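You operate a simulated robot arm through the tools that you are given. There is no shell and no other tool. Be economical: measure what you need, move in short steps, check, and stop when the job is done.

Carry out the task below with a simulated two-armed robot. There is one attempt and no reset: what you move stays moved.

Task
Wind the cord that the order card names onto the winder's orange bobbin and stand it on the green-dot board.
Fine: spool and length as on the card over the winder; zero the counter first, stop as soon as it jumps to the card's length, leave the spool on the winder; the bobbin goes in the round well.
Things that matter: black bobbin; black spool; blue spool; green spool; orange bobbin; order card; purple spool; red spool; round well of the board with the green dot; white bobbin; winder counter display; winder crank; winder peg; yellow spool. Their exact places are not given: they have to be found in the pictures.

The check looks at the end state, three seconds after you hand in, the way a careful person would. Anything else that was tipped, shoved, dropped, spilled or broken makes it a failure.

Robot
Two 7-joint arms with two-finger parallel grippers on one trunk, on a base that drives. Base frame: it is fixed to the floor where the robot stands at the start and does not move with it; the origin is under the middle of the robot, x ahead of it, y to its left, z up; the surface under the hand at the start is at about z = 0.805. Units: m, degrees, N and s.
The left shoulder is at the start at [0.05, 0.168, 1.182], the right one opposite. With the tool pointing down near the work surface each hand reaches from about 0.1 to 0.66 m from the robot's upright axis, wherever it stands, measured 20 degrees to its own side. Places, roughly: order card [0.9, 0, 1]; round well of the board with the green dot [-1.3, -0.3, 0.7]; winder counter display [0.4, 0.1, 0.9]; winder crank [0.5, -0.1, 0.9]; winder peg [0.6, 0.1, 0.8]; zero button [0.5, 0.2, 0.9]. Payload 1.57 kg a hand.
The TCP of each hand is the grasp point between the finger pads, 0.03 m short of the fingertips. In the tool frame z runs along the fingers and y along their closing line. The gripper opens to 0.08 m. The fingers are 0.017 m wide and 0.012 m thick; the gripper's body (0.04 by 0.082 m) begins 0.08 m behind the TCP.
Orientation is told as [roll, pitch, yaw] about the base's x, y, z axes, in that order, counted from this pose: with the fingers straight down and closing along the base's y, the tool's x points along the base's -x, its y along +y and its z along -z.

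Tools
- The arms move only by the tool move_arm. It takes "left_deltas", "right_deltas" or both (then of equal length, played together; a hand with none holds still); each is a list of rows, each a list of 3 entries, a list of its own where there are three numbers: the shift along the base's x, y, z in units of 20 mm (1.0 is 20 mm), then the turn, a rotation vector about the base's x, y, z in units of 8 degrees (1.0 is 8 degrees), then the gripper command, from -1 (shut) to 1 (fully open), values between in proportion. In form: [[[x, y, z], [ax, ay, az], fingers], ...]. A call has 1 to 12 rows; each row shifts and turns the commanded pose from where the row before left it. A call with a number of a shift or a turn outside -1 to 1 is refused whole. Each row takes 0.2 s and may step no farther than 0.05 m and 8.6 degrees from the row before; otherwise, or with a gripper value out of range, the whole call is refused. Where a pose cannot be reached the arm comes as near as it can. A force on the tool above 90 N (or 10 N above the force at the start of the call, whichever is more), or a blocked arm, ends the call early, and 0.2 s more pass. The fingers move at their own pace (about 0.045 m/s each) and stop on an object; they squeeze with about 21 N. The grip force told is the motor's: it shows also when the fingers shut on nothing. Time passes only in rows, and 0.2 s behind the last, so rows that do not move let the fingers close. It gives the time, the measured TCP pose, the force on the tool (base axes), the opening and the grip force at its end, in the units of the frame above (readings bear some noise), with the torque about the TCP (base axes, N m) and any sound that the robot's microphone picked up.
- Cameras (640 x 400 px; columns grow to the right, rows downward): "scene" is now at [0.1229, -0.0161, 1.3846]; the picture's right is [-0.17, -0.99, 0.00], its down [-0.65, 0.11, -0.75] and it looks along [0.74, -0.13, -0.66] (base axes); focal length 261 px, centre (320, 200). "left" rides on the left gripper at [0.072, 0.007, -0.122] in its tool frame; the picture's right is [-0.09, 1.00, 0.00], its down [-0.84, -0.08, -0.54] and it looks along [-0.54, -0.05, 0.84] (tool axes); focal length 238 px, centre (320, 200). "right" rides on the right gripper at [0.072, -0.007, -0.122] in its tool frame; the picture's right is [0.09, 1.00, 0.00], its down [-0.84, 0.08, -0.54] and it looks along [-0.54, 0.05, 0.84] (tool axes); focal length 238 px, centre (320, 200).
- capture(camera): a new picture of that camera. It takes no simulated time.
- slide_trunk(by): slides the trunk up (or, below 0, down) by that many m; the arms and the scene camera ride with it, the base frame stays. It gives what a move gives, with no picture.
- base_move(legs): drives the robot by 1 to 6 legs, each [ahead, left, turn to the left] in m, m and degrees, along the robot's own axes; the way and the turn of a leg run together, so that a leg with both is an arc; at most 1.5 m and 180 degrees a leg. The arms and the cameras ride along, it lands a little off, and it stops where it bumps. It gives what a move gives.
- pan_tilt(pan, tilt): turns the head with the scene camera to pan (to the left, within 80 degrees either way) and tilt (down, from -29 to 69), counted from straight ahead of the robot. It gives what a move gives.
- point_at(camera, pixels): for up to 12 pixels [column, row] of the newest picture of that camera ("zoom" is the newest enlarged one), the place [x, y, z] in the base frame of the surface seen there, good to about 0.002 m. It takes no simulated time.
- zoom(camera, box): a new picture of the part [left, top, right, bottom] of that camera's present view, enlarged. It takes no simulated time.
- close_job(): hands the job in; it is judged then, once.

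Work in short steps. Measure before you move; look again where a grasp or a placing could have gone wrong, and mend it. You have 80 turns and 62 pictures in all, those below and enlarged ones among them. Open the grippers and draw the arms clear of the work before you hand the job in, unless the task says otherwise; then end with one line.

The tools are called after "Call:" as a command line: name --argument value ..., lists and objects as JSON in quotes. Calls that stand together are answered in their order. move_arm: Moves the arms, as the interface text tells. Its arguments: {"type":"object","properties":{"left_deltas":{"type":"array"},"right_deltas":{"type":"array"}},"required":[]} The other tools are called the same way: slide_trunk (by) slides the trunk up or down; base_move (legs) drives the base; pan_tilt (pan, tilt) turns the head that bears the scene camera; capture (camera) takes a picture; point_at (camera, pixels) gives the place of the surface under pixels of a picture; zoom (camera, box) takes an enlarged picture of a part of a camera's view; close_job () hands the job in.

At the start:

```text
time_s: 0.0
left_position: [0.4536, 0.0883, 1.1144]
left_ee_rot: [-0.1, 0.0, 0.0]
left_wrist_force: [-0.5, 0.5, -1.5]
left_torque: [-0.03, -0.02, 0.05]
left_finger_gap: 0.08
left_gripper_force: 0.2
right_position: [0.5008, -0.2973, 1.1526]
right_ee_rot: [0.0, 0.0, 0.0]
right_wrist_force: [-0.1, 0.6, -0.4]
right_torque: [0.01, 0.01, 0.01]
right_finger_gap: 0.0802
right_gripper_force: 0.0
trunk travel left (down, up): [-0.35, 0.093]
robot x, y, heading: [-0.0019, 0.0006, 0.1]
head pan, tilt: [-9.7, 41.5]
```

scene: 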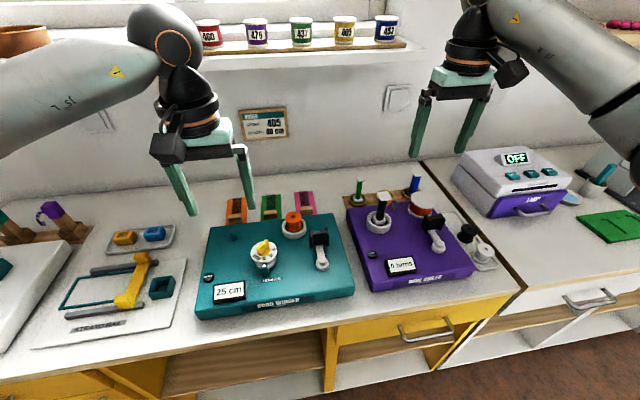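
right: 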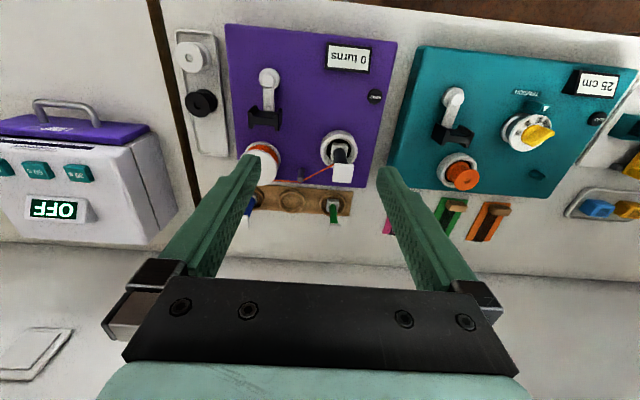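
left: 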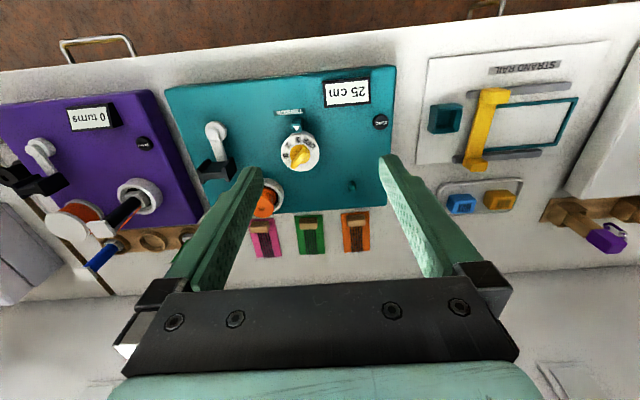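

I start by reading the order card (about 265,123), the shelf spools, and the teal winder closely.

Call:
zoom --camera "scene" --box '[230, 100, 300, 144]'

Call:
zoom --camera "scene" --box '[180, 0, 420, 150]'

Call:
zoom --camera "scene" --box '[180, 180, 372, 320]'

```text
9.09 times, centred on (265, 122) of scene
```

zoom: 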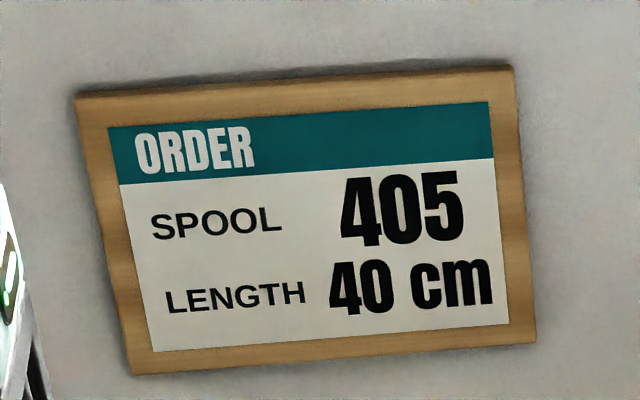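

```text
2.67 times, centred on (300, 75) of scene
```

zoom: 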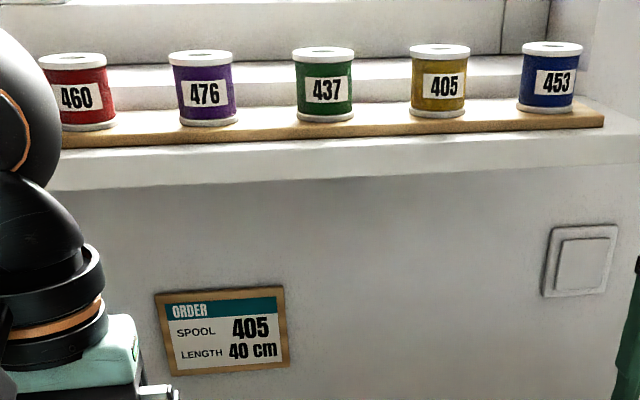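

```text
2.86 times, centred on (276, 250) of scene
```

zoom: 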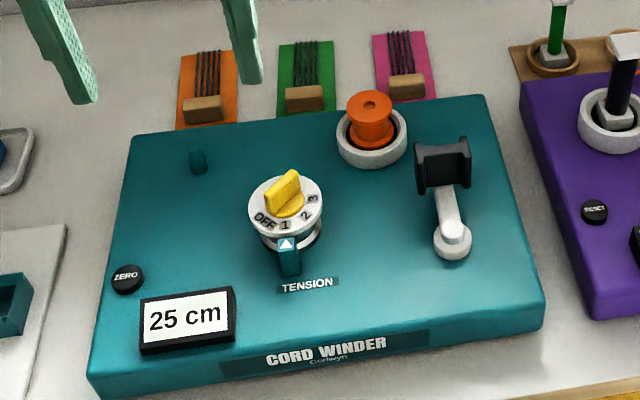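

The card asks for spool 405 (yellow, about 344,30) and 40 cm. I measure spool, peg, crank, button and bobbin points.

Call:
point_at --camera "zoom" --pixels '[[197, 152], [198, 170], [371, 102], [372, 145], [345, 150], [398, 150], [452, 232], [442, 150], [442, 180], [126, 275], [285, 190], [289, 250]]'

Call:
point_at --camera "scene" --pixels '[[345, 17], [345, 19], [343, 27], [343, 42], [336, 30], [352, 30], [345, 45], [345, 52], [345, 58], [209, 214], [340, 210], [355, 290]]'

Call:
zoom --camera "left" --box '[160, 60, 400, 210]'

```text
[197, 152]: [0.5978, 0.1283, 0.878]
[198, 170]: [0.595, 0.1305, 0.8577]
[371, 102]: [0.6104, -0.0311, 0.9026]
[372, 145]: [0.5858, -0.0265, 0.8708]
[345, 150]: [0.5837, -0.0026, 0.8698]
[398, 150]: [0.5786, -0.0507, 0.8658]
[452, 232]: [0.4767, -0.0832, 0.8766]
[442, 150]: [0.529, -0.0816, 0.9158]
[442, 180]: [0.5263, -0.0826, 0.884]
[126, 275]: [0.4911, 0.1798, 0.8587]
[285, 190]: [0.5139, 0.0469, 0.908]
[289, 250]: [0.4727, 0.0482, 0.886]
```

```text
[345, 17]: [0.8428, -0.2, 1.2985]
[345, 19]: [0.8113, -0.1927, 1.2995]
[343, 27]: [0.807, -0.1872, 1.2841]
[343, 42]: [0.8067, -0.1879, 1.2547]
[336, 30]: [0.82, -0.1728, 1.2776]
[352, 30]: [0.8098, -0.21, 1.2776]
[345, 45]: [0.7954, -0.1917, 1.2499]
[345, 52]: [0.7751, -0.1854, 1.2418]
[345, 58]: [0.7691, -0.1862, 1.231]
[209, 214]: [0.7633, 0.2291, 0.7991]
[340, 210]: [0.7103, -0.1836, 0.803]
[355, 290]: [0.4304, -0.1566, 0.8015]
```

```text
2.67 times, centred on (280, 135) of left
```

zoom: 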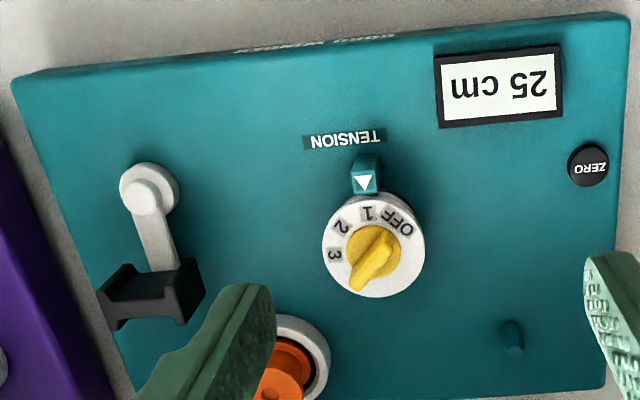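

Plan: the right hand fetches the yellow spool from above. I raise the trunk, clear the left hand to the side and raise the right hand; then look at the shelf.

Call:
slide_trunk --by 0.09

Call:
move_arm --left_deltas '[[[-1, 1, 0], [0, 0, 0], 1], [[-1, 1, 0], [0, 0, 0], 1], [[-1, 1, 0], [0, 0, 0], 1], [[-1, 1, 0], [0, 0, 0], 1], [[-1, 1, 0], [0, 0, 0], 1], [[0, 1, 0], [0, 0, 0], 1], [[0, 1, 0], [0, 0, 0], 1], [[0, 1, 0], [0, 0, 0], 1]]' --right_deltas '[[[0, 0, 1], [0, 0, 0], 0.5], [[0, 0, 1], [0, 0, 0], 0.5], [[0, 0, 1], [0, 0, 0], 0.5], [[0, 0, 1], [0, 0, 0], 0.5], [[0, 0, 1], [0, 0, 0], 0.5], [[0, 0, 1], [0, 0, 0], 0.5], [[0, 0, 1], [0, 0, 0], 0.5], [[0, 0, 1], [0, 0, 0], 0.5]]'

Call:
pan_tilt --pan -10 --tilt 20

Call:
capture --camera "scene"

```text
time_s: 1.2
left_position: [0.4525, 0.0894, 1.2054]
left_ee_rot: [0.0, 0.0, 0.0]
left_wrist_force: [1.0, 0.1, -0.3]
left_torque: [0.02, -0.01, -0.01]
left_finger_gap: 0.08
left_gripper_force: 0.1
right_position: [0.5011, -0.2984, 1.2422]
right_ee_rot: [0.0, 0.0, 0.0]
right_wrist_force: [0.6, -1.0, 0.4]
right_torque: [-0.03, 0.02, 0.01]
right_finger_gap: 0.0801
right_gripper_force: 0.0
trunk travel left (down, up): [-0.44, 0.003]
robot x, y, heading: [-0.0019, -0.0013, -0.2]
head pan, tilt: [-9.7, 41.5]
```

```text
time_s: 3.0
left_position: [0.3522, 0.2489, 1.2045]
left_ee_rot: [-0.1, 0.1, 0.0]
left_wrist_force: [0.0, 0.6, -0.1]
left_torque: [-0.03, -0.04, -0.04]
left_finger_gap: 0.0801
left_gripper_force: 0.0
right_position: [0.4985, -0.2941, 1.4015]
right_ee_rot: [0.0, -0.3, 0.1]
right_wrist_force: [0.6, 0.5, 0.2]
right_torque: [-0.03, -0.01, 0.0]
right_finger_gap: 0.0601
right_gripper_force: 0.0
right hand out of reach, approached as far as the arm can: row 8
trunk travel left (down, up): [-0.44, 0.003]
robot x, y, heading: [0.0023, 0.0006, 0.0]
head pan, tilt: [-9.7, 41.5]
```

```text
time_s: 3.9
left_position: [0.354, 0.249, 1.2052]
left_ee_rot: [0.0, 0.0, 0.1]
left_wrist_force: [-0.5, 0.0, 0.6]
left_torque: [0.03, -0.01, -0.02]
left_finger_gap: 0.0801
left_gripper_force: 0.1
right_position: [0.4982, -0.296, 1.4008]
right_ee_rot: [0.0, -0.1, -0.1]
right_wrist_force: [-0.5, -0.6, 0.0]
right_torque: [-0.03, -0.03, 0.0]
right_finger_gap: 0.06
right_gripper_force: 0.0
trunk travel left (down, up): [-0.44, 0.003]
robot x, y, heading: [0.0054, -0.0005, 0.1]
head pan, tilt: [-10.0, 20.0]
```

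```text
54 pictures are left
```

scene: 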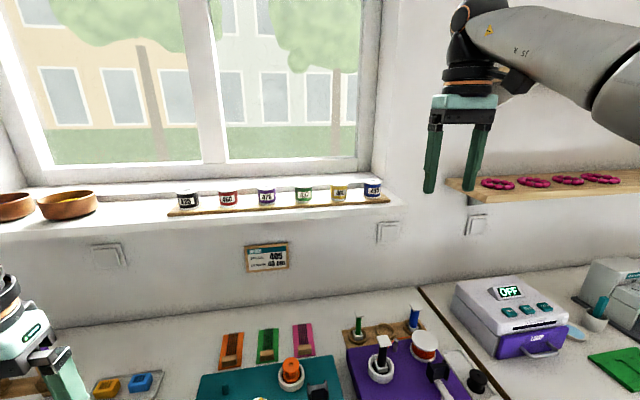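

The top-down reach at shelf height is limited, so I will grasp with a tilted tool. I zoom on the shelf spools near (338,192).

Call:
zoom --camera "scene" --box '[280, 165, 400, 240]'

```text
5.33 times, centred on (340, 202) of scene
```

zoom: 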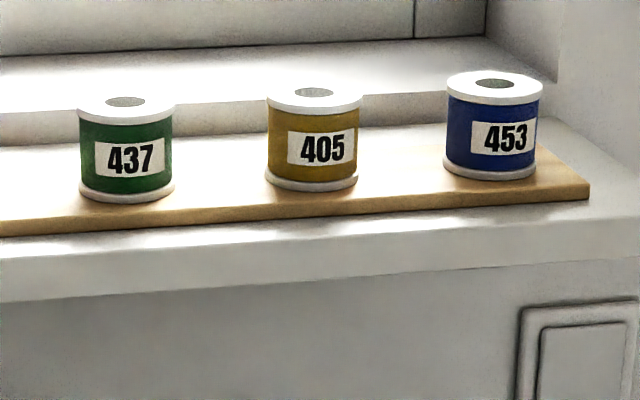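

Measuring the yellow spool's flanges, the board under it and its neighbours.

Call:
point_at --camera "zoom" --pixels '[[268, 99], [360, 99], [314, 106], [314, 80], [314, 150], [312, 187], [312, 200], [172, 105], [448, 88], [290, 150], [345, 150], [314, 90]]'

Call:
point_at --camera "scene" --pixels '[[470, 196], [460, 180], [475, 199], [240, 300], [388, 205], [400, 190]]'

```text
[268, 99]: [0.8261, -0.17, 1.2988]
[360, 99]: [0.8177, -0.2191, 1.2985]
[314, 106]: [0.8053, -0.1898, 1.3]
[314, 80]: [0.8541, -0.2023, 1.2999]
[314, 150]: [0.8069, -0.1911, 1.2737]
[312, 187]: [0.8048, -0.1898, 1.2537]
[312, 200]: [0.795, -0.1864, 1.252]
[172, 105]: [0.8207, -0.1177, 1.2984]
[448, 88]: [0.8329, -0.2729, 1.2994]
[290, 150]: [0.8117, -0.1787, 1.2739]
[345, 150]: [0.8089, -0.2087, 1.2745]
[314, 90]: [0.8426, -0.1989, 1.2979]
```

```text
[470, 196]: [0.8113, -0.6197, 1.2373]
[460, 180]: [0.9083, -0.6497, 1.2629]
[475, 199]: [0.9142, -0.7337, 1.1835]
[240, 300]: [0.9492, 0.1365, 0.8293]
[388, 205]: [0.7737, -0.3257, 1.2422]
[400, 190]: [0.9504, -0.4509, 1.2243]
```

Spool centre ≈ (0.829, −0.195), z 1.251–1.300, radius 0.025, side gaps 0.05. I tilt the right tool 40° forward and bring it near, above the shelf height.

Call:
move_arm --right_deltas '[[[0, 1, 0], [0, -1, 0], 0.75], [[0, 1, 0], [0, -1, 0], 0.75], [[0, 1, 0], [0, -1, 0], 0.75], [[0, 1, 0], [0, -1, 0], 0.75], [[0, 1, 0], [0, -1, 0], 0.75], [[1, 0, 0], [0, 0, 0], 0.75], [[1, 0, 0], [0, 0, 0], 0.75], [[1, 0, 0], [0, 0, 0], 0.75], [[1, 0, 0], [0, 0, 0], 0.75], [[1, 0, 0], [0, 0, 0], 0.75], [[1, 0, 0], [0, 0, 0], 0.75], [[1, 0, 0], [0, 0, 0], 0.75]]'

Call:
pan_tilt --pan -10 --tilt 50

Call:
capture --camera "scene"

```text
time_s: 6.5
left_position: [0.3537, 0.2492, 1.205]
left_ee_rot: [-0.1, 0.0, 0.1]
left_wrist_force: [0.9, -0.4, 0.6]
left_torque: [0.03, 0.02, 0.0]
left_finger_gap: 0.0797
left_gripper_force: 0.1
right_position: [0.6398, -0.1965, 1.4002]
right_ee_rot: [0.1, -40.0, -0.1]
right_wrist_force: [1.0, -0.3, -0.6]
right_torque: [-0.01, -0.02, -0.01]
right_finger_gap: 0.0701
right_gripper_force: 0.1
trunk travel left (down, up): [-0.44, 0.003]
robot x, y, heading: [-0.0023, -0.0026, -0.1]
head pan, tilt: [-10.0, 20.0]
```

```text
time_s: 7.5
left_position: [0.3524, 0.248, 1.2043]
left_ee_rot: [0.0, -0.1, 0.0]
left_wrist_force: [0.6, 1.1, 0.3]
left_torque: [0.0, -0.02, -0.01]
left_finger_gap: 0.0799
left_gripper_force: 0.1
right_position: [0.6398, -0.1969, 1.3993]
right_ee_rot: [0.1, -40.1, -0.1]
right_wrist_force: [0.4, -1.6, 0.6]
right_torque: [0.01, -0.03, -0.03]
right_finger_gap: 0.0699
right_gripper_force: 0.1
trunk travel left (down, up): [-0.44, 0.003]
robot x, y, heading: [-0.0017, 0.0029, 0.1]
head pan, tilt: [-10.0, 50.0]
```

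```text
52 pictures are left
```

scene: 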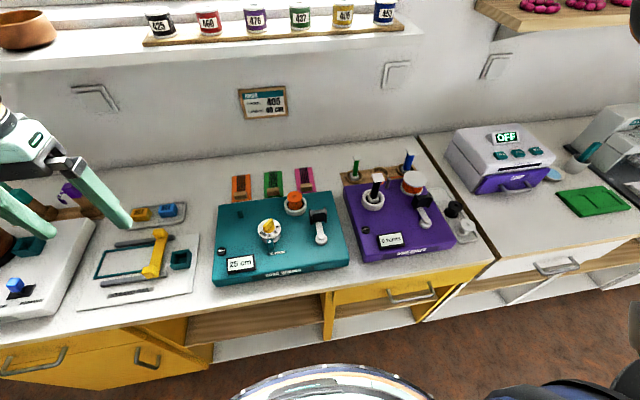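

Reach is fine so far. I check the clearance between base and counter.

Call:
point_at --camera "scene" --pixels '[[340, 285], [340, 300], [330, 350], [330, 367], [330, 385], [430, 310]]'

Call:
move_arm --right_deltas '[[[1, 0, 0], [0, 0, 0], 0.75], [[1, 0, 0], [0, 0, 0], 0.75], [[1, 0, 0], [0, 0, 0], 0.75], [[1, 0, 0], [0, 0, 0], 0.75], [[1, 0, -0.5], [0, 0, 0], 0.75]]'

```text
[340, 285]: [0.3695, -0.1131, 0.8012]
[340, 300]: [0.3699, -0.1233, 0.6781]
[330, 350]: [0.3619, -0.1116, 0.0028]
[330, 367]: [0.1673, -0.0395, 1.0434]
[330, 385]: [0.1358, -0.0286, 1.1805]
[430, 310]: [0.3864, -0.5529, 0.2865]
```

```text
time_s: 8.7
left_position: [0.3524, 0.2483, 1.2057]
left_ee_rot: [0.0, -0.1, -0.1]
left_wrist_force: [0.1, -0.2, 0.6]
left_torque: [0.02, -0.05, -0.02]
left_finger_gap: 0.0803
left_gripper_force: 0.1
right_position: [0.6916, -0.2013, 1.3931]
right_ee_rot: [0.1, -40.1, 0.0]
right_wrist_force: [0.6, 0.3, 0.3]
right_torque: [-0.02, 0.02, 0.01]
right_finger_gap: 0.0699
right_gripper_force: 0.1
right hand out of reach, approached as far as the arm can: row 3, 4, 5
trunk travel left (down, up): [-0.44, 0.003]
robot x, y, heading: [0.0009, 0.0009, 0.1]
head pan, tilt: [-10.0, 50.0]
```

The arm stops at x≈0.69, so about 0.1 m of base travel is needed; the counter front is at x 0.37. I drive ahead in a small step.

Call:
base_move --legs '[[0.05, 0, 0]]'

```text
time_s: 9.6
left_position: [0.4038, 0.2488, 1.2047]
left_ee_rot: [0.0, 0.2, 0.0]
left_wrist_force: [1.0, -0.6, 0.4]
left_torque: [0.02, 0.05, 0.0]
left_finger_gap: 0.0799
left_gripper_force: 0.0
right_position: [0.7417, -0.1987, 1.3904]
right_ee_rot: [0.0, -40.0, -0.1]
right_wrist_force: [0.7, 0.4, -0.5]
right_torque: [-0.02, -0.02, 0.02]
right_finger_gap: 0.0699
right_gripper_force: 0.0
trunk travel left (down, up): [-0.44, 0.003]
robot x, y, heading: [0.0522, -0.0028, -0.1]
head pan, tilt: [-10.0, 50.0]
```

No bump; another 0.05 m ahead.

Call:
base_move --legs '[[0.05, 0, 0]]'

Call:
capture --camera "right"

```text
time_s: 10.5
left_position: [0.4539, 0.2495, 1.2047]
left_ee_rot: [0.0, 0.1, -0.1]
left_wrist_force: [-0.3, 1.6, 0.1]
left_torque: [0.02, 0.03, 0.01]
left_finger_gap: 0.0802
left_gripper_force: 0.1
right_position: [0.7894, -0.2, 1.3913]
right_ee_rot: [0.0, -39.9, -0.2]
right_wrist_force: [0.6, -0.9, -0.3]
right_torque: [0.0, 0.03, 0.03]
right_finger_gap: 0.0701
right_gripper_force: 0.1
trunk travel left (down, up): [-0.44, 0.003]
robot x, y, heading: [0.0942, -0.0006, -0.1]
head pan, tilt: [-10.0, 50.0]
```

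```text
51 pictures are left
```

right: 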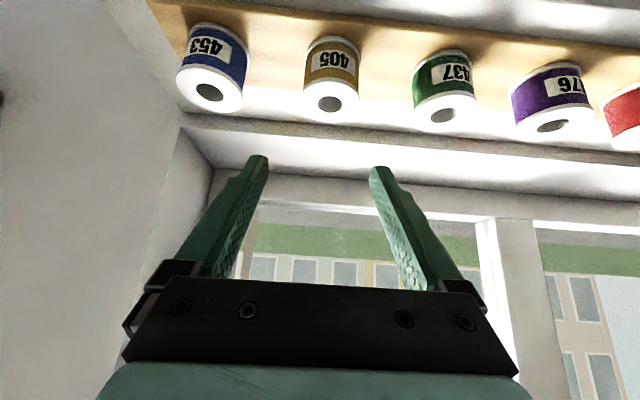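

I refine the spool's position from the hand camera: yellow top face around (332,97).

Call:
point_at --camera "right" --pixels '[[308, 98], [356, 99], [332, 115], [332, 84], [330, 60], [244, 98], [412, 110]]'

```text
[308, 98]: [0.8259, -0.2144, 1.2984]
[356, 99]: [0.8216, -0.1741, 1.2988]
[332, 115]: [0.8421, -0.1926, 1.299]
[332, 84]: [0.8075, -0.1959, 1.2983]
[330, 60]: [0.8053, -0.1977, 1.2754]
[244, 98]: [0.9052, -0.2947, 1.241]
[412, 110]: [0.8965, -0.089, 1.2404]
```

Centre ≈ (0.828, −0.195). I descend most of the way and verify.

Call:
move_arm --right_deltas '[[[0, 0.25, -1], [0, 0, 0], 0.75], [[0.5, 0, -1], [0, 0, 0], 0.75], [[0.5, 0, -1], [0, 0, 0], 0.75]]'

```text
time_s: 11.3
left_position: [0.452, 0.2483, 1.2046]
left_ee_rot: [0.1, 0.0, 0.0]
left_wrist_force: [0.7, 0.0, -0.3]
left_torque: [0.02, 0.02, -0.01]
left_finger_gap: 0.0803
left_gripper_force: 0.3
right_position: [0.8101, -0.1965, 1.3314]
right_ee_rot: [-0.1, -40.0, -0.3]
right_wrist_force: [-0.1, 0.3, 0.6]
right_torque: [-0.01, -0.01, -0.03]
right_finger_gap: 0.0699
right_gripper_force: 0.0
trunk travel left (down, up): [-0.44, 0.003]
robot x, y, heading: [0.1006, -0.0013, -0.2]
head pan, tilt: [-10.0, 50.0]
```

Down the last 0.045 m, then close.

Call:
move_arm --right_deltas '[[[0.35, 0.1, -0.8], [0, 0, 0], 0.75], [[0.35, 0, -0.75], [0, 0, 0], 0.75], [[0, 0, -0.7], [0, 0, 0], 0.75], [[0, 0, 0], [0, 0, 0], 0.75]]'

Call:
capture --camera "right"

```text
time_s: 12.3
left_position: [0.4517, 0.2483, 1.2052]
left_ee_rot: [0.0, 0.0, 0.0]
left_wrist_force: [0.0, 0.5, -0.5]
left_torque: [0.01, 0.04, 0.01]
left_finger_gap: 0.0802
left_gripper_force: 0.1
right_position: [0.8243, -0.1915, 1.2865]
right_ee_rot: [0.0, -40.0, -0.2]
right_wrist_force: [-0.6, -0.8, -0.3]
right_torque: [-0.05, 0.01, 0.01]
right_finger_gap: 0.0698
right_gripper_force: 0.0
trunk travel left (down, up): [-0.44, 0.003]
robot x, y, heading: [0.0978, 0.0019, -0.1]
head pan, tilt: [-10.0, 50.0]
```

```text
50 pictures are left
```

right: 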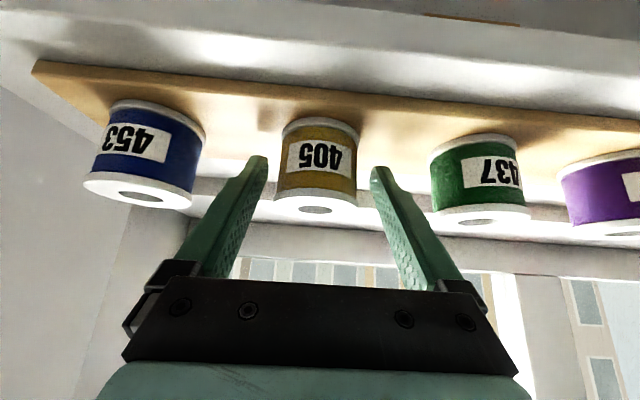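

The spool sits centred between the fingers (tips at 258 and 378). I close and then lift.

Call:
move_arm --right_deltas '[[[0, 0, 0], [0, 0, 0], -0.3], [[0, 0, 0], [0, 0, 0], -0.6], [[0, 0, 0], [0, 0, 0], -1], [[0, 0, 0], [0, 0, 0], -1], [[0, 0, 0.5], [0, 0, 0], -1], [[0, 0, 1], [0, 0, 0], -1], [[0, 0, 1], [0, 0, 0], -1], [[-0.5, 0, 1], [0, 0, 0], -1]]'

Call:
capture --camera "right"

```text
time_s: 14.1
left_position: [0.4524, 0.2476, 1.2042]
left_ee_rot: [-0.1, 0.1, 0.0]
left_wrist_force: [0.2, 0.2, -0.6]
left_torque: [-0.02, 0.0, -0.01]
left_finger_gap: 0.0797
left_gripper_force: 0.1
right_position: [0.807, -0.192, 1.353]
right_ee_rot: [0.0, -40.1, -0.1]
right_wrist_force: [-0.5, -0.4, 0.0]
right_torque: [-0.03, 0.0, -0.02]
right_finger_gap: 0.0
right_gripper_force: 20.8
right hand out of reach, approached as far as the arm can: row 7
trunk travel left (down, up): [-0.44, 0.003]
robot x, y, heading: [0.0984, -0.0003, -0.2]
head pan, tilt: [-10.0, 50.0]
```

```text
49 pictures are left
```

right: 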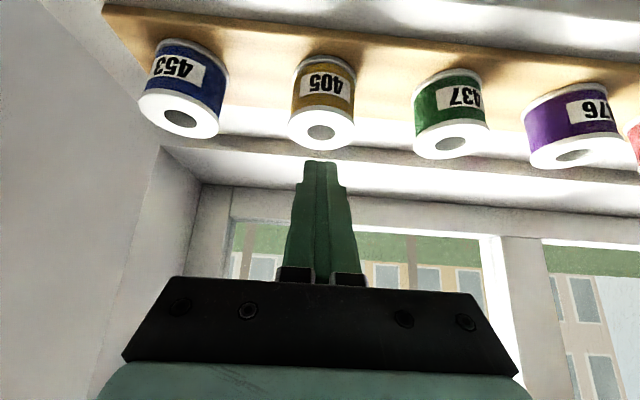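

The fingers shut on nothing; I check where the spool is now and its state.

Call:
point_at --camera "right" --pixels '[[291, 130], [353, 130], [322, 146], [322, 118], [320, 90], [438, 160], [178, 130], [320, 165], [310, 185], [330, 185]]'

Call:
zoom --camera "scene" --box '[240, 0, 440, 125]'

```text
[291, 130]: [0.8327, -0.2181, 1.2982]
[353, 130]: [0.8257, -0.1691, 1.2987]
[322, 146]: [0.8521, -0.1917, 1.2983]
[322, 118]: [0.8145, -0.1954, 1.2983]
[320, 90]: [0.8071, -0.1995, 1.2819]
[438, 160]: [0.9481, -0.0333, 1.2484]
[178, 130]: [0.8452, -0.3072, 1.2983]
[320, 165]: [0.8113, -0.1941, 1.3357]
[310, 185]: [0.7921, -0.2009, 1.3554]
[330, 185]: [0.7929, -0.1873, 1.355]
```

```text
3.20 times, centred on (340, 62) of scene
```

zoom: 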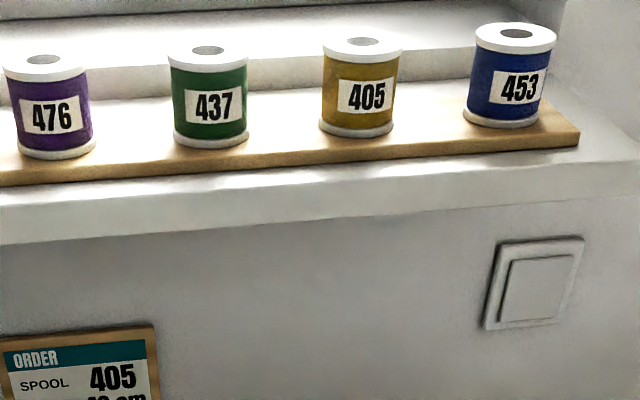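

The spool is unharmed and in place; the grip slipped or was too shallow. I reopen, tilt 8° more, and go in slightly deeper, then close without lifting and look.

Call:
move_arm --right_deltas '[[[0, 0, 0], [0, -1, 0], 0.75], [[0, 0, 0], [0, 0, 0], 0.75], [[0, -0.1, 0], [0, 0, 0], 0.75], [[0.3, 0, 0], [0, 0, 0], 0.75], [[0.3, 0, -1], [0, 0, 0], 0.75], [[0.4, 0, -1], [0, 0, 0], 0.75], [[0.3, 0, -0.8], [0, 0, 0], 0.75], [[0, 0, -0.6], [0, 0, 0], 0.75], [[0, 0, 0], [0, 0, 0], 0.75]]'

```text
time_s: 16.1
left_position: [0.4528, 0.2486, 1.2042]
left_ee_rot: [0.1, 0.1, 0.0]
left_wrist_force: [0.8, 0.7, 0.1]
left_torque: [0.01, 0.0, 0.0]
left_finger_gap: 0.0801
left_gripper_force: 0.0
right_position: [0.8345, -0.196, 1.2851]
right_ee_rot: [0.0, -48.1, -0.2]
right_wrist_force: [-0.4, -0.1, -0.2]
right_torque: [0.02, -0.02, 0.0]
right_finger_gap: 0.0701
right_gripper_force: 0.1
trunk travel left (down, up): [-0.44, 0.003]
robot x, y, heading: [0.0947, -0.0011, 0.0]
head pan, tilt: [-10.0, 50.0]
```

At (0.8345, −0.196, 1.285). I lower 4 mm and close.

Call:
move_arm --right_deltas '[[[0, 0, -0.2], [0, 0, 0], 0.75], [[0, 0, 0], [0, 0, 0], 0.4], [[0, 0, 0], [0, 0, 0], 0.2], [[0, 0, 0], [0, 0, 0], 0], [[0, 0, 0], [0, 0, 0], -1], [[0, 0, 0], [0, 0, 0], -1]]'

Call:
capture --camera "right"

```text
time_s: 17.5
left_position: [0.452, 0.2481, 1.2046]
left_ee_rot: [0.0, 0.0, -0.1]
left_wrist_force: [-0.5, -0.3, 0.3]
left_torque: [-0.02, 0.03, -0.01]
left_finger_gap: 0.0799
left_gripper_force: 0.0
right_position: [0.8332, -0.1948, 1.2809]
right_ee_rot: [0.0, -48.1, -0.1]
right_wrist_force: [0.1, 1.2, 1.7]
right_torque: [0.01, -0.06, 0.0]
right_finger_gap: 0.0501
right_gripper_force: 20.7
trunk travel left (down, up): [-0.44, 0.003]
robot x, y, heading: [0.0984, -0.0041, -0.0]
head pan, tilt: [-10.0, 50.0]
```

```text
47 pictures are left
```

right: 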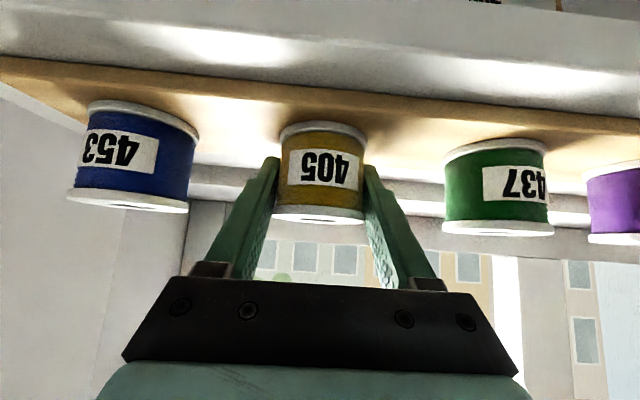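

Gap 0.050, holding. I lift slowly and check.

Call:
move_arm --right_deltas '[[[0, 0, 0.1], [0, 0, 0], -1], [[0, 0, 0.2], [0, 0, 0], -1], [[0, 0, 0.3], [0, 0, 0], -1], [[0, 0, 0.4], [0, 0, 0], -1], [[0, 0, 0.5], [0, 0, 0], -1]]'

Call:
capture --camera "right"

```text
time_s: 18.7
left_position: [0.452, 0.2482, 1.2048]
left_ee_rot: [0.0, 0.0, 0.0]
left_wrist_force: [0.0, -0.3, 0.2]
left_torque: [-0.03, 0.0, -0.01]
left_finger_gap: 0.0802
left_gripper_force: 0.1
right_position: [0.8345, -0.1959, 1.3103]
right_ee_rot: [-0.1, -47.9, -0.2]
right_wrist_force: [0.5, -0.3, -0.8]
right_torque: [-0.01, -0.03, 0.01]
right_finger_gap: 0.0503
right_gripper_force: 21.1
trunk travel left (down, up): [-0.44, 0.003]
robot x, y, heading: [0.1001, -0.0012, 0.1]
head pan, tilt: [-10.0, 50.0]
```

```text
46 pictures are left
```

right: 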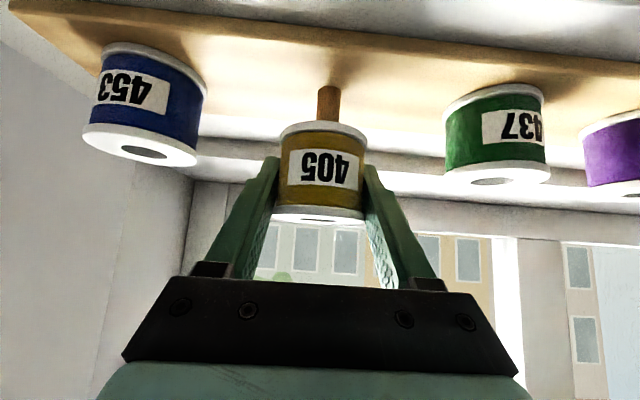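

It stands on a hidden peg; spool is rising on it straight. I lift another 0.04 m straight up.

Call:
move_arm --right_deltas '[[[0, 0, 0.5], [0, 0, 0], -1], [[0, 0, 0.5], [0, 0, 0], -1], [[0, 0, 0.5], [0, 0, 0], -1], [[0, 0, 0.3], [0, 0, 0], -1]]'

Call:
capture --camera "right"

```text
time_s: 19.7
left_position: [0.4515, 0.2474, 1.2055]
left_ee_rot: [0.0, 0.0, 0.0]
left_wrist_force: [0.1, 0.1, 0.3]
left_torque: [-0.01, 0.03, 0.01]
left_finger_gap: 0.0799
left_gripper_force: 0.1
right_position: [0.8337, -0.1947, 1.3474]
right_ee_rot: [0.2, -48.0, -0.1]
right_wrist_force: [-0.1, 0.2, 0.6]
right_torque: [0.01, 0.0, -0.02]
right_finger_gap: 0.0504
right_gripper_force: 21.4
trunk travel left (down, up): [-0.44, 0.003]
robot x, y, heading: [0.0974, -0.0014, -0.3]
head pan, tilt: [-10.0, 50.0]
```

```text
45 pictures are left
```

right: 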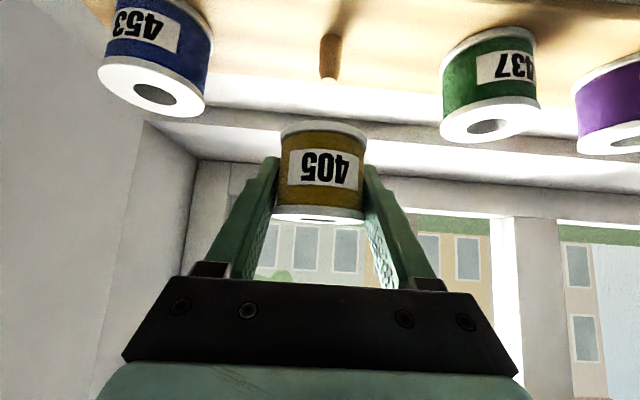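

Clear of the peg. I retract from the shelf, then lower to about z 1.11.

Call:
move_arm --right_deltas '[[[-0.5, 0, 0.1], [0, 0, 0], -1], [[-1, 0, 0], [0, 0, 0], -1], [[-1, 0, 0], [0, 0, 0], -1], [[-1, 0, 0], [0, 0, 0], -1], [[-1, 0, 0], [0, 0, 0], -1], [[-1, 0, 0], [0, 0, 0], -1], [[-1, 0, 0], [0, 0, 0], -1], [[-1, 0, 0], [0, 0, 0], -1], [[-1, 0, 0], [0, 0, 0], -1], [[-1, 0, 0], [0, 0, 0], -1], [[-0.5, 0, -0.5], [0, 0, 0], -1], [[0, 0, -1], [0, 0, 0], -1]]'

Call:
move_arm --right_deltas '[[[0, 0, -1], [0, 0, 0], -1], [[0, 0, -1], [0, 0, 0], -1], [[0, 0, -1], [0, 0, 0], -1], [[0, 0, -1], [0, 0, 0], -1], [[0, 0, -1], [0, 0, 0], -1], [[0, 0, -1], [0, 0, 0], -1], [[0, 0, -1], [0, 0, 0], -1], [[0, 0, -1], [0, 0, 0], -1], [[0, 0, -1], [0, 0, 0], -1], [[0, 0, -1], [0, 0, 0], -1]]'

Call:
base_move --legs '[[-0.04, 0.16, 0]]'

Call:
pan_tilt --pan 0 --tilt 58

Call:
capture --camera "scene"

```text
time_s: 22.3
left_position: [0.4531, 0.2484, 1.2048]
left_ee_rot: [-0.1, 0.1, 0.0]
left_wrist_force: [0.1, 0.2, 0.9]
left_torque: [-0.03, -0.02, 0.03]
left_finger_gap: 0.0802
left_gripper_force: 0.1
right_position: [0.6327, -0.1959, 1.3189]
right_ee_rot: [0.1, -48.0, -0.1]
right_wrist_force: [-0.6, 0.3, -0.9]
right_torque: [0.01, -0.02, -0.01]
right_finger_gap: 0.0501
right_gripper_force: 20.9
trunk travel left (down, up): [-0.44, 0.003]
robot x, y, heading: [0.0965, -0.0004, -0.1]
head pan, tilt: [-10.0, 50.0]
```

```text
time_s: 24.5
left_position: [0.4524, 0.2475, 1.2048]
left_ee_rot: [0.0, -0.1, 0.0]
left_wrist_force: [0.1, 0.3, 0.1]
left_torque: [-0.02, -0.03, -0.02]
left_finger_gap: 0.08
left_gripper_force: 0.2
right_position: [0.6329, -0.1955, 1.1175]
right_ee_rot: [0.1, -48.0, 0.0]
right_wrist_force: [0.7, -0.3, -0.4]
right_torque: [0.01, 0.0, 0.0]
right_finger_gap: 0.0504
right_gripper_force: 21.8
trunk travel left (down, up): [-0.44, 0.003]
robot x, y, heading: [0.0974, -0.0043, 0.0]
head pan, tilt: [-10.0, 50.0]
```

```text
time_s: 26.6
left_position: [0.4143, 0.4086, 1.2047]
left_ee_rot: [0.1, -0.1, -0.2]
left_wrist_force: [-0.1, 0.1, -1.3]
left_torque: [-0.01, -0.03, 0.01]
left_finger_gap: 0.0802
left_gripper_force: 0.0
right_position: [0.5928, -0.0343, 1.117]
right_ee_rot: [0.0, -48.0, -0.4]
right_wrist_force: [-0.2, -0.8, -0.6]
right_torque: [0.01, -0.01, -0.01]
right_finger_gap: 0.0502
right_gripper_force: 21.0
trunk travel left (down, up): [-0.44, 0.003]
robot x, y, heading: [0.0589, 0.1623, -0.2]
head pan, tilt: [-10.0, 50.0]
```

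```text
time_s: 27.3
left_position: [0.4137, 0.4097, 1.2058]
left_ee_rot: [-0.1, 0.1, -0.2]
left_wrist_force: [0.5, -0.1, -0.5]
left_torque: [-0.02, -0.02, 0.0]
left_finger_gap: 0.0798
left_gripper_force: 0.1
right_position: [0.593, -0.0352, 1.1188]
right_ee_rot: [0.1, -48.0, -0.4]
right_wrist_force: [0.9, -0.3, -1.2]
right_torque: [-0.02, 0.03, 0.0]
right_finger_gap: 0.0503
right_gripper_force: 21.1
trunk travel left (down, up): [-0.44, 0.003]
robot x, y, heading: [0.0593, 0.1609, -0.5]
head pan, tilt: [0.0, 58.0]
```

```text
44 pictures are left
```

scene: 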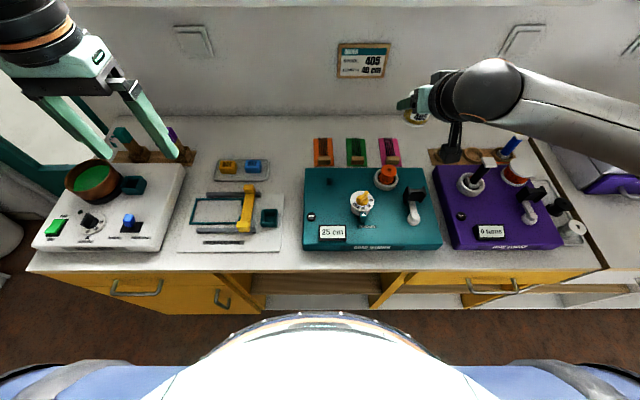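

The peg is near (331,180). I zoom on the winder to measure peg, crank and button from here.

Call:
zoom --camera "scene" --box '[295, 155, 375, 205]'

Call:
point_at --camera "zoom" --pixels '[[278, 195], [288, 192], [298, 195], [288, 205], [288, 215], [280, 222], [296, 222], [288, 232]]'

Call:
zoom --camera "scene" --box '[355, 155, 451, 215]'

```text
8.00 times, centred on (335, 180) of scene
```

zoom: 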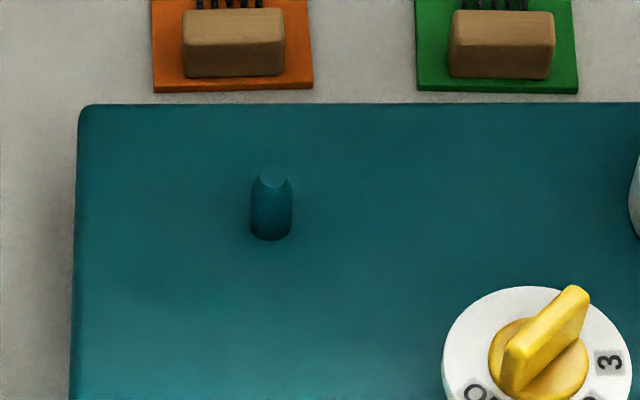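

```text
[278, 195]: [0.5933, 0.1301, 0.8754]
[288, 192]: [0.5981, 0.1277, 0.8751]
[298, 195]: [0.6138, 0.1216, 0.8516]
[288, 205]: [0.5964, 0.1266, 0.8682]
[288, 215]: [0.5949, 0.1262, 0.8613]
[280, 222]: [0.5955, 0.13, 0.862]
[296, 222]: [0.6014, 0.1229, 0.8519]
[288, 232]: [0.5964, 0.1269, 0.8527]
```

```text
6.67 times, centred on (403, 185) of scene
```

zoom: 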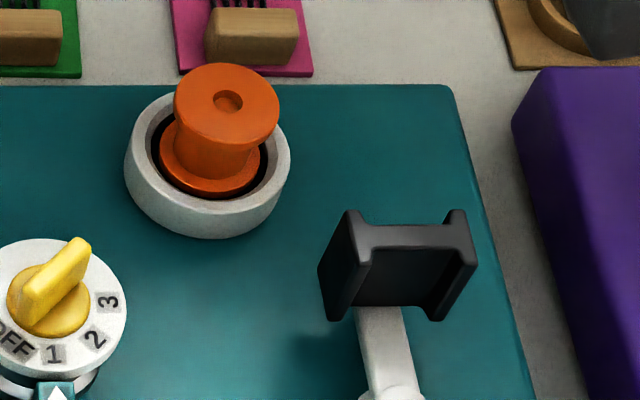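

The zoom shows the peg 250–292 wide at (271,205). I re-zoom for a precise peg centre.

Call:
zoom --camera "scene" --box '[319, 170, 339, 190]'

Call:
point_at --camera "zoom" --pixels '[[197, 170], [197, 182], [197, 160], [180, 165], [215, 165], [165, 190], [230, 190], [197, 200], [197, 270], [197, 295], [170, 220], [228, 220]]'

```text
16.00 times, centred on (329, 180) of scene
```

zoom: 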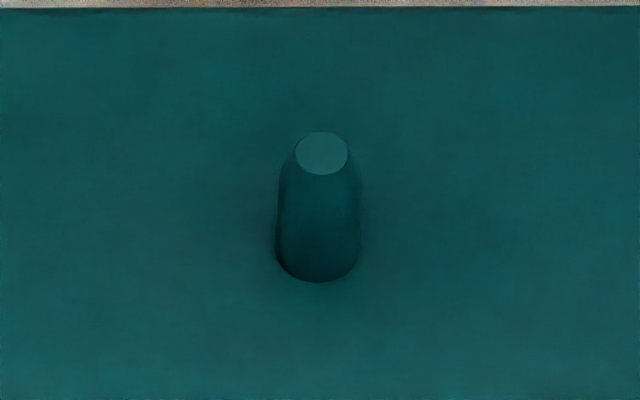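

```text
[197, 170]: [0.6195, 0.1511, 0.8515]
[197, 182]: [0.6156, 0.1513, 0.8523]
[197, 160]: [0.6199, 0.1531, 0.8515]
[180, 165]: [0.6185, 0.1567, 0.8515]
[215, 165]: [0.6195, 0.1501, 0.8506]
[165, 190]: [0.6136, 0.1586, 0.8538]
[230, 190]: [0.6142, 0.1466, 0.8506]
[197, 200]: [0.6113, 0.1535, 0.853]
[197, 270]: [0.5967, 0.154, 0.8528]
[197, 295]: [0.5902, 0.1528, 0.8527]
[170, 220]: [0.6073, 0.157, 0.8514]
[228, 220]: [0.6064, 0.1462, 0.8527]
```

Peg top is at (321,153) in the zoom; I query those pixels.

Call:
point_at --camera "zoom" --pixels '[[321, 153], [321, 145], [321, 165], [305, 153], [338, 153], [321, 153], [318, 230], [318, 265], [318, 279], [284, 230], [354, 230], [318, 286]]'

```text
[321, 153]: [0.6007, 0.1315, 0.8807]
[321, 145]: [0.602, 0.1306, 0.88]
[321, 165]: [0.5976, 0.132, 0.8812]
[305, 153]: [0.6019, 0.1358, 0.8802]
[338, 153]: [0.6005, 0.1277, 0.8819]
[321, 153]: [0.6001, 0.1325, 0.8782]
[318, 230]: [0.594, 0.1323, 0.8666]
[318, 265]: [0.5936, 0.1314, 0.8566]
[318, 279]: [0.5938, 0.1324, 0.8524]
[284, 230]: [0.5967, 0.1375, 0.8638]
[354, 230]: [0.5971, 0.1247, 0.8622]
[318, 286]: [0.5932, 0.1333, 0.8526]
```

Peg centre (0.601, 0.132), top 0.880, base 0.852. I move the spool over it at z ≈ 0.96 and measure the spool.

Call:
move_arm --right_deltas '[[[0.6, 1, 0], [0, 0, 0], -1], [[0, 1, 0], [0, 0, 0], -1], [[0, 1, 0], [0, 0, 0], -1], [[0, 1, -0.9], [0, 0, 0], -1], [[0, 1, -1], [0, 0, 0], -1], [[0, 1, -1], [0, 0, 0], -1], [[0, 1, -1], [0, 0, 0], -1], [[0, 1, -1], [0, 0, 0], -1], [[0, 0.35, -1], [0, 0, 0], -1], [[0, 0, -1], [0, 0, 0], -1], [[0, 0, -1], [0, 0, 0], -1], [[0, 0, 0], [0, 0, 0], -1]]'

Call:
zoom --camera "scene" --box '[285, 115, 381, 175]'

Call:
capture --camera "right"

```text
time_s: 29.9
left_position: [0.413, 0.4093, 1.2037]
left_ee_rot: [0.0, 0.0, -0.2]
left_wrist_force: [0.2, -0.4, -0.2]
left_torque: [0.0, 0.0, 0.02]
left_finger_gap: 0.0799
left_gripper_force: 0.1
right_position: [0.6045, 0.133, 0.961]
right_ee_rot: [0.1, -48.0, -0.3]
right_wrist_force: [-0.8, 0.2, -0.8]
right_torque: [-0.01, 0.02, -0.02]
right_finger_gap: 0.0502
right_gripper_force: 21.0
trunk travel left (down, up): [-0.44, 0.003]
robot x, y, heading: [0.0625, 0.165, -0.2]
head pan, tilt: [0.0, 58.0]
```

```text
6.67 times, centred on (333, 145) of scene
```

zoom: 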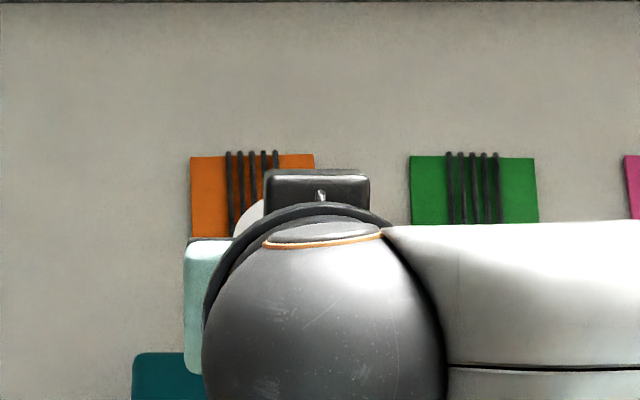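

```text
39 pictures are left
```

right: 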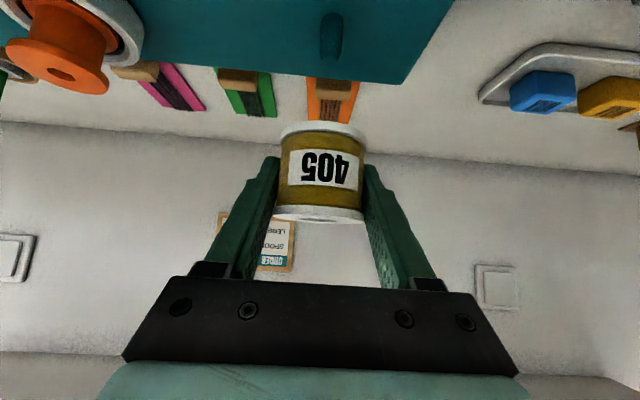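

The scene view is blocked by the wrist, so I compare spool and peg with the hand camera.

Call:
point_at --camera "right" --pixels '[[323, 131], [321, 211], [284, 135], [362, 135], [331, 53], [332, 45], [324, 35], [340, 35], [331, 20], [325, 48], [338, 50], [320, 219]]'

```text
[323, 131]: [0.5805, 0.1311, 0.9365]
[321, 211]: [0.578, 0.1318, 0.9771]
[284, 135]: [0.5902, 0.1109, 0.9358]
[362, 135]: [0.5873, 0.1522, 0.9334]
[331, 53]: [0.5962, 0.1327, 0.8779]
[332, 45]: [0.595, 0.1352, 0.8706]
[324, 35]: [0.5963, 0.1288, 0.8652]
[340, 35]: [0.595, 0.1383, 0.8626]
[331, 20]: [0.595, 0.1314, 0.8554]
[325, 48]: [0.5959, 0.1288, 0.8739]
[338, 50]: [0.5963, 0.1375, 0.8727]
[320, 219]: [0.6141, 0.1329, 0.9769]
```

Spool (0.602–0.604, 0.1315) versus peg (0.602, 0.133): within tolerance. I nudge 1 mm in y and lower in small steps.

Call:
move_arm --right_deltas '[[[-0.05, 0.05, -0.7], [0, 0, 0], -1], [[0, 0, -0.7], [0, 0, 0], -1], [[0, 0, -0.5], [0, 0, 0], -1], [[0, 0, -0.5], [0, 0, 0], -1], [[0, 0, -0.5], [0, 0, 0], -1]]'

Call:
capture --camera "right"

```text
time_s: 31.1
left_position: [0.4153, 0.4083, 1.2052]
left_ee_rot: [0.1, 0.0, -0.2]
left_wrist_force: [-0.4, -0.1, 0.2]
left_torque: [0.03, -0.01, -0.02]
left_finger_gap: 0.08
left_gripper_force: 0.1
right_position: [0.6041, 0.1323, 0.9007]
right_ee_rot: [0.1, -48.0, -0.3]
right_wrist_force: [-0.2, -0.3, -0.7]
right_torque: [-0.01, 0.0, -0.01]
right_finger_gap: 0.0501
right_gripper_force: 21.0
trunk travel left (down, up): [-0.44, 0.003]
robot x, y, heading: [0.0565, 0.1634, -0.3]
head pan, tilt: [0.0, 58.0]
```

```text
38 pictures are left
```

right: 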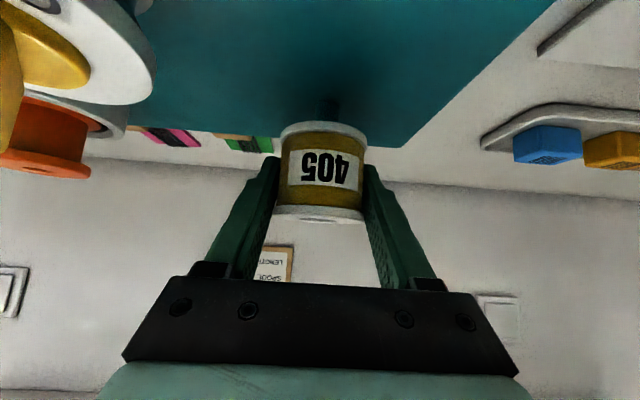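

No contact force and the peg is entering the spool. I lower the rest in 4 mm steps.

Call:
move_arm --right_deltas '[[[0, 0, -0.25], [0, 0, 0], -1], [[0, 0, -0.25], [0, 0, 0], -1], [[0, 0, -0.25], [0, 0, 0], -1], [[0, 0, -0.15], [0, 0, 0], -1], [[0, 0, 0], [0, 0, 0], -1]]'

Call:
capture --camera "right"

```text
time_s: 32.3
left_position: [0.4129, 0.4099, 1.2047]
left_ee_rot: [0.0, 0.0, -0.3]
left_wrist_force: [-0.5, 1.3, 0.4]
left_torque: [0.02, 0.02, 0.01]
left_finger_gap: 0.0798
left_gripper_force: 0.1
right_position: [0.6064, 0.1343, 0.8835]
right_ee_rot: [0.2, -48.0, -0.3]
right_wrist_force: [0.1, 0.3, -1.1]
right_torque: [0.0, 0.01, 0.01]
right_finger_gap: 0.0502
right_gripper_force: 20.8
trunk travel left (down, up): [-0.44, 0.003]
robot x, y, heading: [0.0581, 0.1623, 0.2]
head pan, tilt: [0.0, 58.0]
```

```text
37 pictures are left
```

right: 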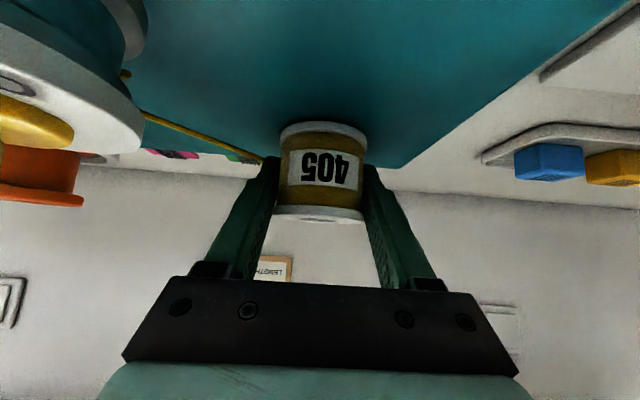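

The spool is seated and a yellow cord now runs to the bobbin. I open a little and back out along the tool axis.

Call:
move_arm --right_deltas '[[[0, 0, 0], [0, 0, 0], 0.6], [[0, 0, 0], [0, 0, 0], 0.6], [[-0.37, 0, 0.33], [0, 0, 0], 0.6], [[-0.74, 0, 0.67], [0, 0, 0], 0.6], [[-0.74, 0, 0.67], [0, 0, 0], 0.6], [[-0.74, 0, 0.9], [0, 0, 0], 0.6], [[-0.5, -0.3, 1], [0, 0, 0], 0.6], [[-0.5, -0.5, 1], [0, 0, 0], 0.6], [[0, -1, 1], [0, 0, 0], 0.6], [[0, -1, 1], [0, 0, 0], 0.6], [[0, -1, 0.5], [0, 0, 0], 0.6], [[0, -1, 0.5], [0, 0, 0], 0.6]]'

Call:
zoom --camera "scene" --box '[290, 145, 450, 245]'

```text
time_s: 34.9
left_position: [0.4126, 0.4089, 1.2056]
left_ee_rot: [-0.1, 0.0, -0.2]
left_wrist_force: [0.7, -0.9, 0.6]
left_torque: [-0.01, 0.03, -0.02]
left_finger_gap: 0.0798
left_gripper_force: 0.1
right_position: [0.5326, 0.0357, 1.0345]
right_ee_rot: [0.1, -48.0, -0.3]
right_wrist_force: [-0.4, -0.3, 0.9]
right_torque: [-0.02, 0.02, -0.02]
right_finger_gap: 0.0641
right_gripper_force: 0.1
trunk travel left (down, up): [-0.44, 0.003]
robot x, y, heading: [0.0582, 0.1592, -0.1]
head pan, tilt: [0.0, 58.0]
```

```text
4.00 times, centred on (370, 195) of scene
```

zoom: 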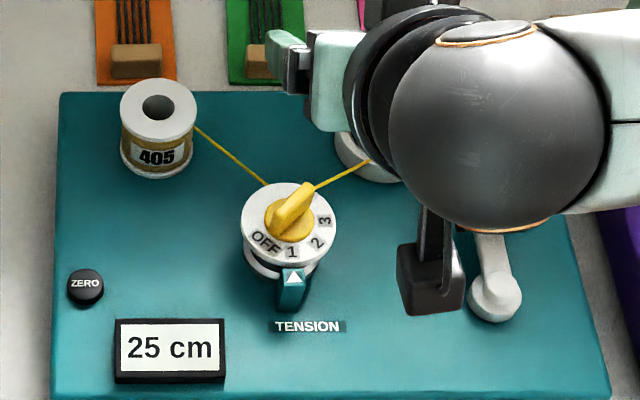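

Spool stands well on the peg with the cord around the tension post. I measure the ZERO button and crank parts and turn the right tool upright with fingers shut, higher up.

Call:
point_at --camera "zoom" --pixels '[[85, 275], [85, 283], [72, 282], [98, 282], [85, 302], [60, 285], [495, 285], [200, 350], [120, 322]]'

Call:
move_arm --right_deltas '[[[0, 0, 1], [0, 1, 0], -1], [[0, 0, 1], [0, 1, 0], -1], [[0, 0, 0], [0, 1, 0], -1], [[0, 0, 0], [0, 1, 0], -1], [[0, 0, 0], [0, 1, 0], -1], [[0, 0, 0], [0, 1, 0], -1], [[-0.5, 1, 0], [0, 0, 0], -1], [[-0.5, 1, 0], [0, 0, 0], -1], [[-0.5, 1, 0], [0, 0, 0], -1], [[-0.5, 1, 0], [0, 0, 0], -1], [[0, 1, 0], [0, 0, 0], -1], [[0, 1, 0], [0, 0, 0], -1]]'

```text
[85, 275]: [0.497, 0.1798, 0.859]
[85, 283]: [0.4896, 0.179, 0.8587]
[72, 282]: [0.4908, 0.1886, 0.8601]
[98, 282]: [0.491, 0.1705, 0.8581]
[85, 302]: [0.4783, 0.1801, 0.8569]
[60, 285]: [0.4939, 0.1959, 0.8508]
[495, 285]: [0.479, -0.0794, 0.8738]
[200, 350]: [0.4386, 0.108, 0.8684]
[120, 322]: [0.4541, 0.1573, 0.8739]
```

```text
time_s: 37.5
left_position: [0.414, 0.4103, 1.2048]
left_ee_rot: [0.0, 0.0, -0.2]
left_wrist_force: [0.1, -0.4, 0.6]
left_torque: [0.01, -0.01, -0.02]
left_finger_gap: 0.0799
left_gripper_force: 0.0
right_position: [0.4909, 0.1586, 1.0755]
right_ee_rot: [-0.2, 0.0, -0.2]
right_wrist_force: [-0.6, -0.1, 0.6]
right_torque: [0.0, -0.02, -0.03]
right_finger_gap: 0.0
right_gripper_force: 20.9
trunk travel left (down, up): [-0.44, 0.003]
robot x, y, heading: [0.0566, 0.1599, -0.2]
head pan, tilt: [0.0, 58.0]
```

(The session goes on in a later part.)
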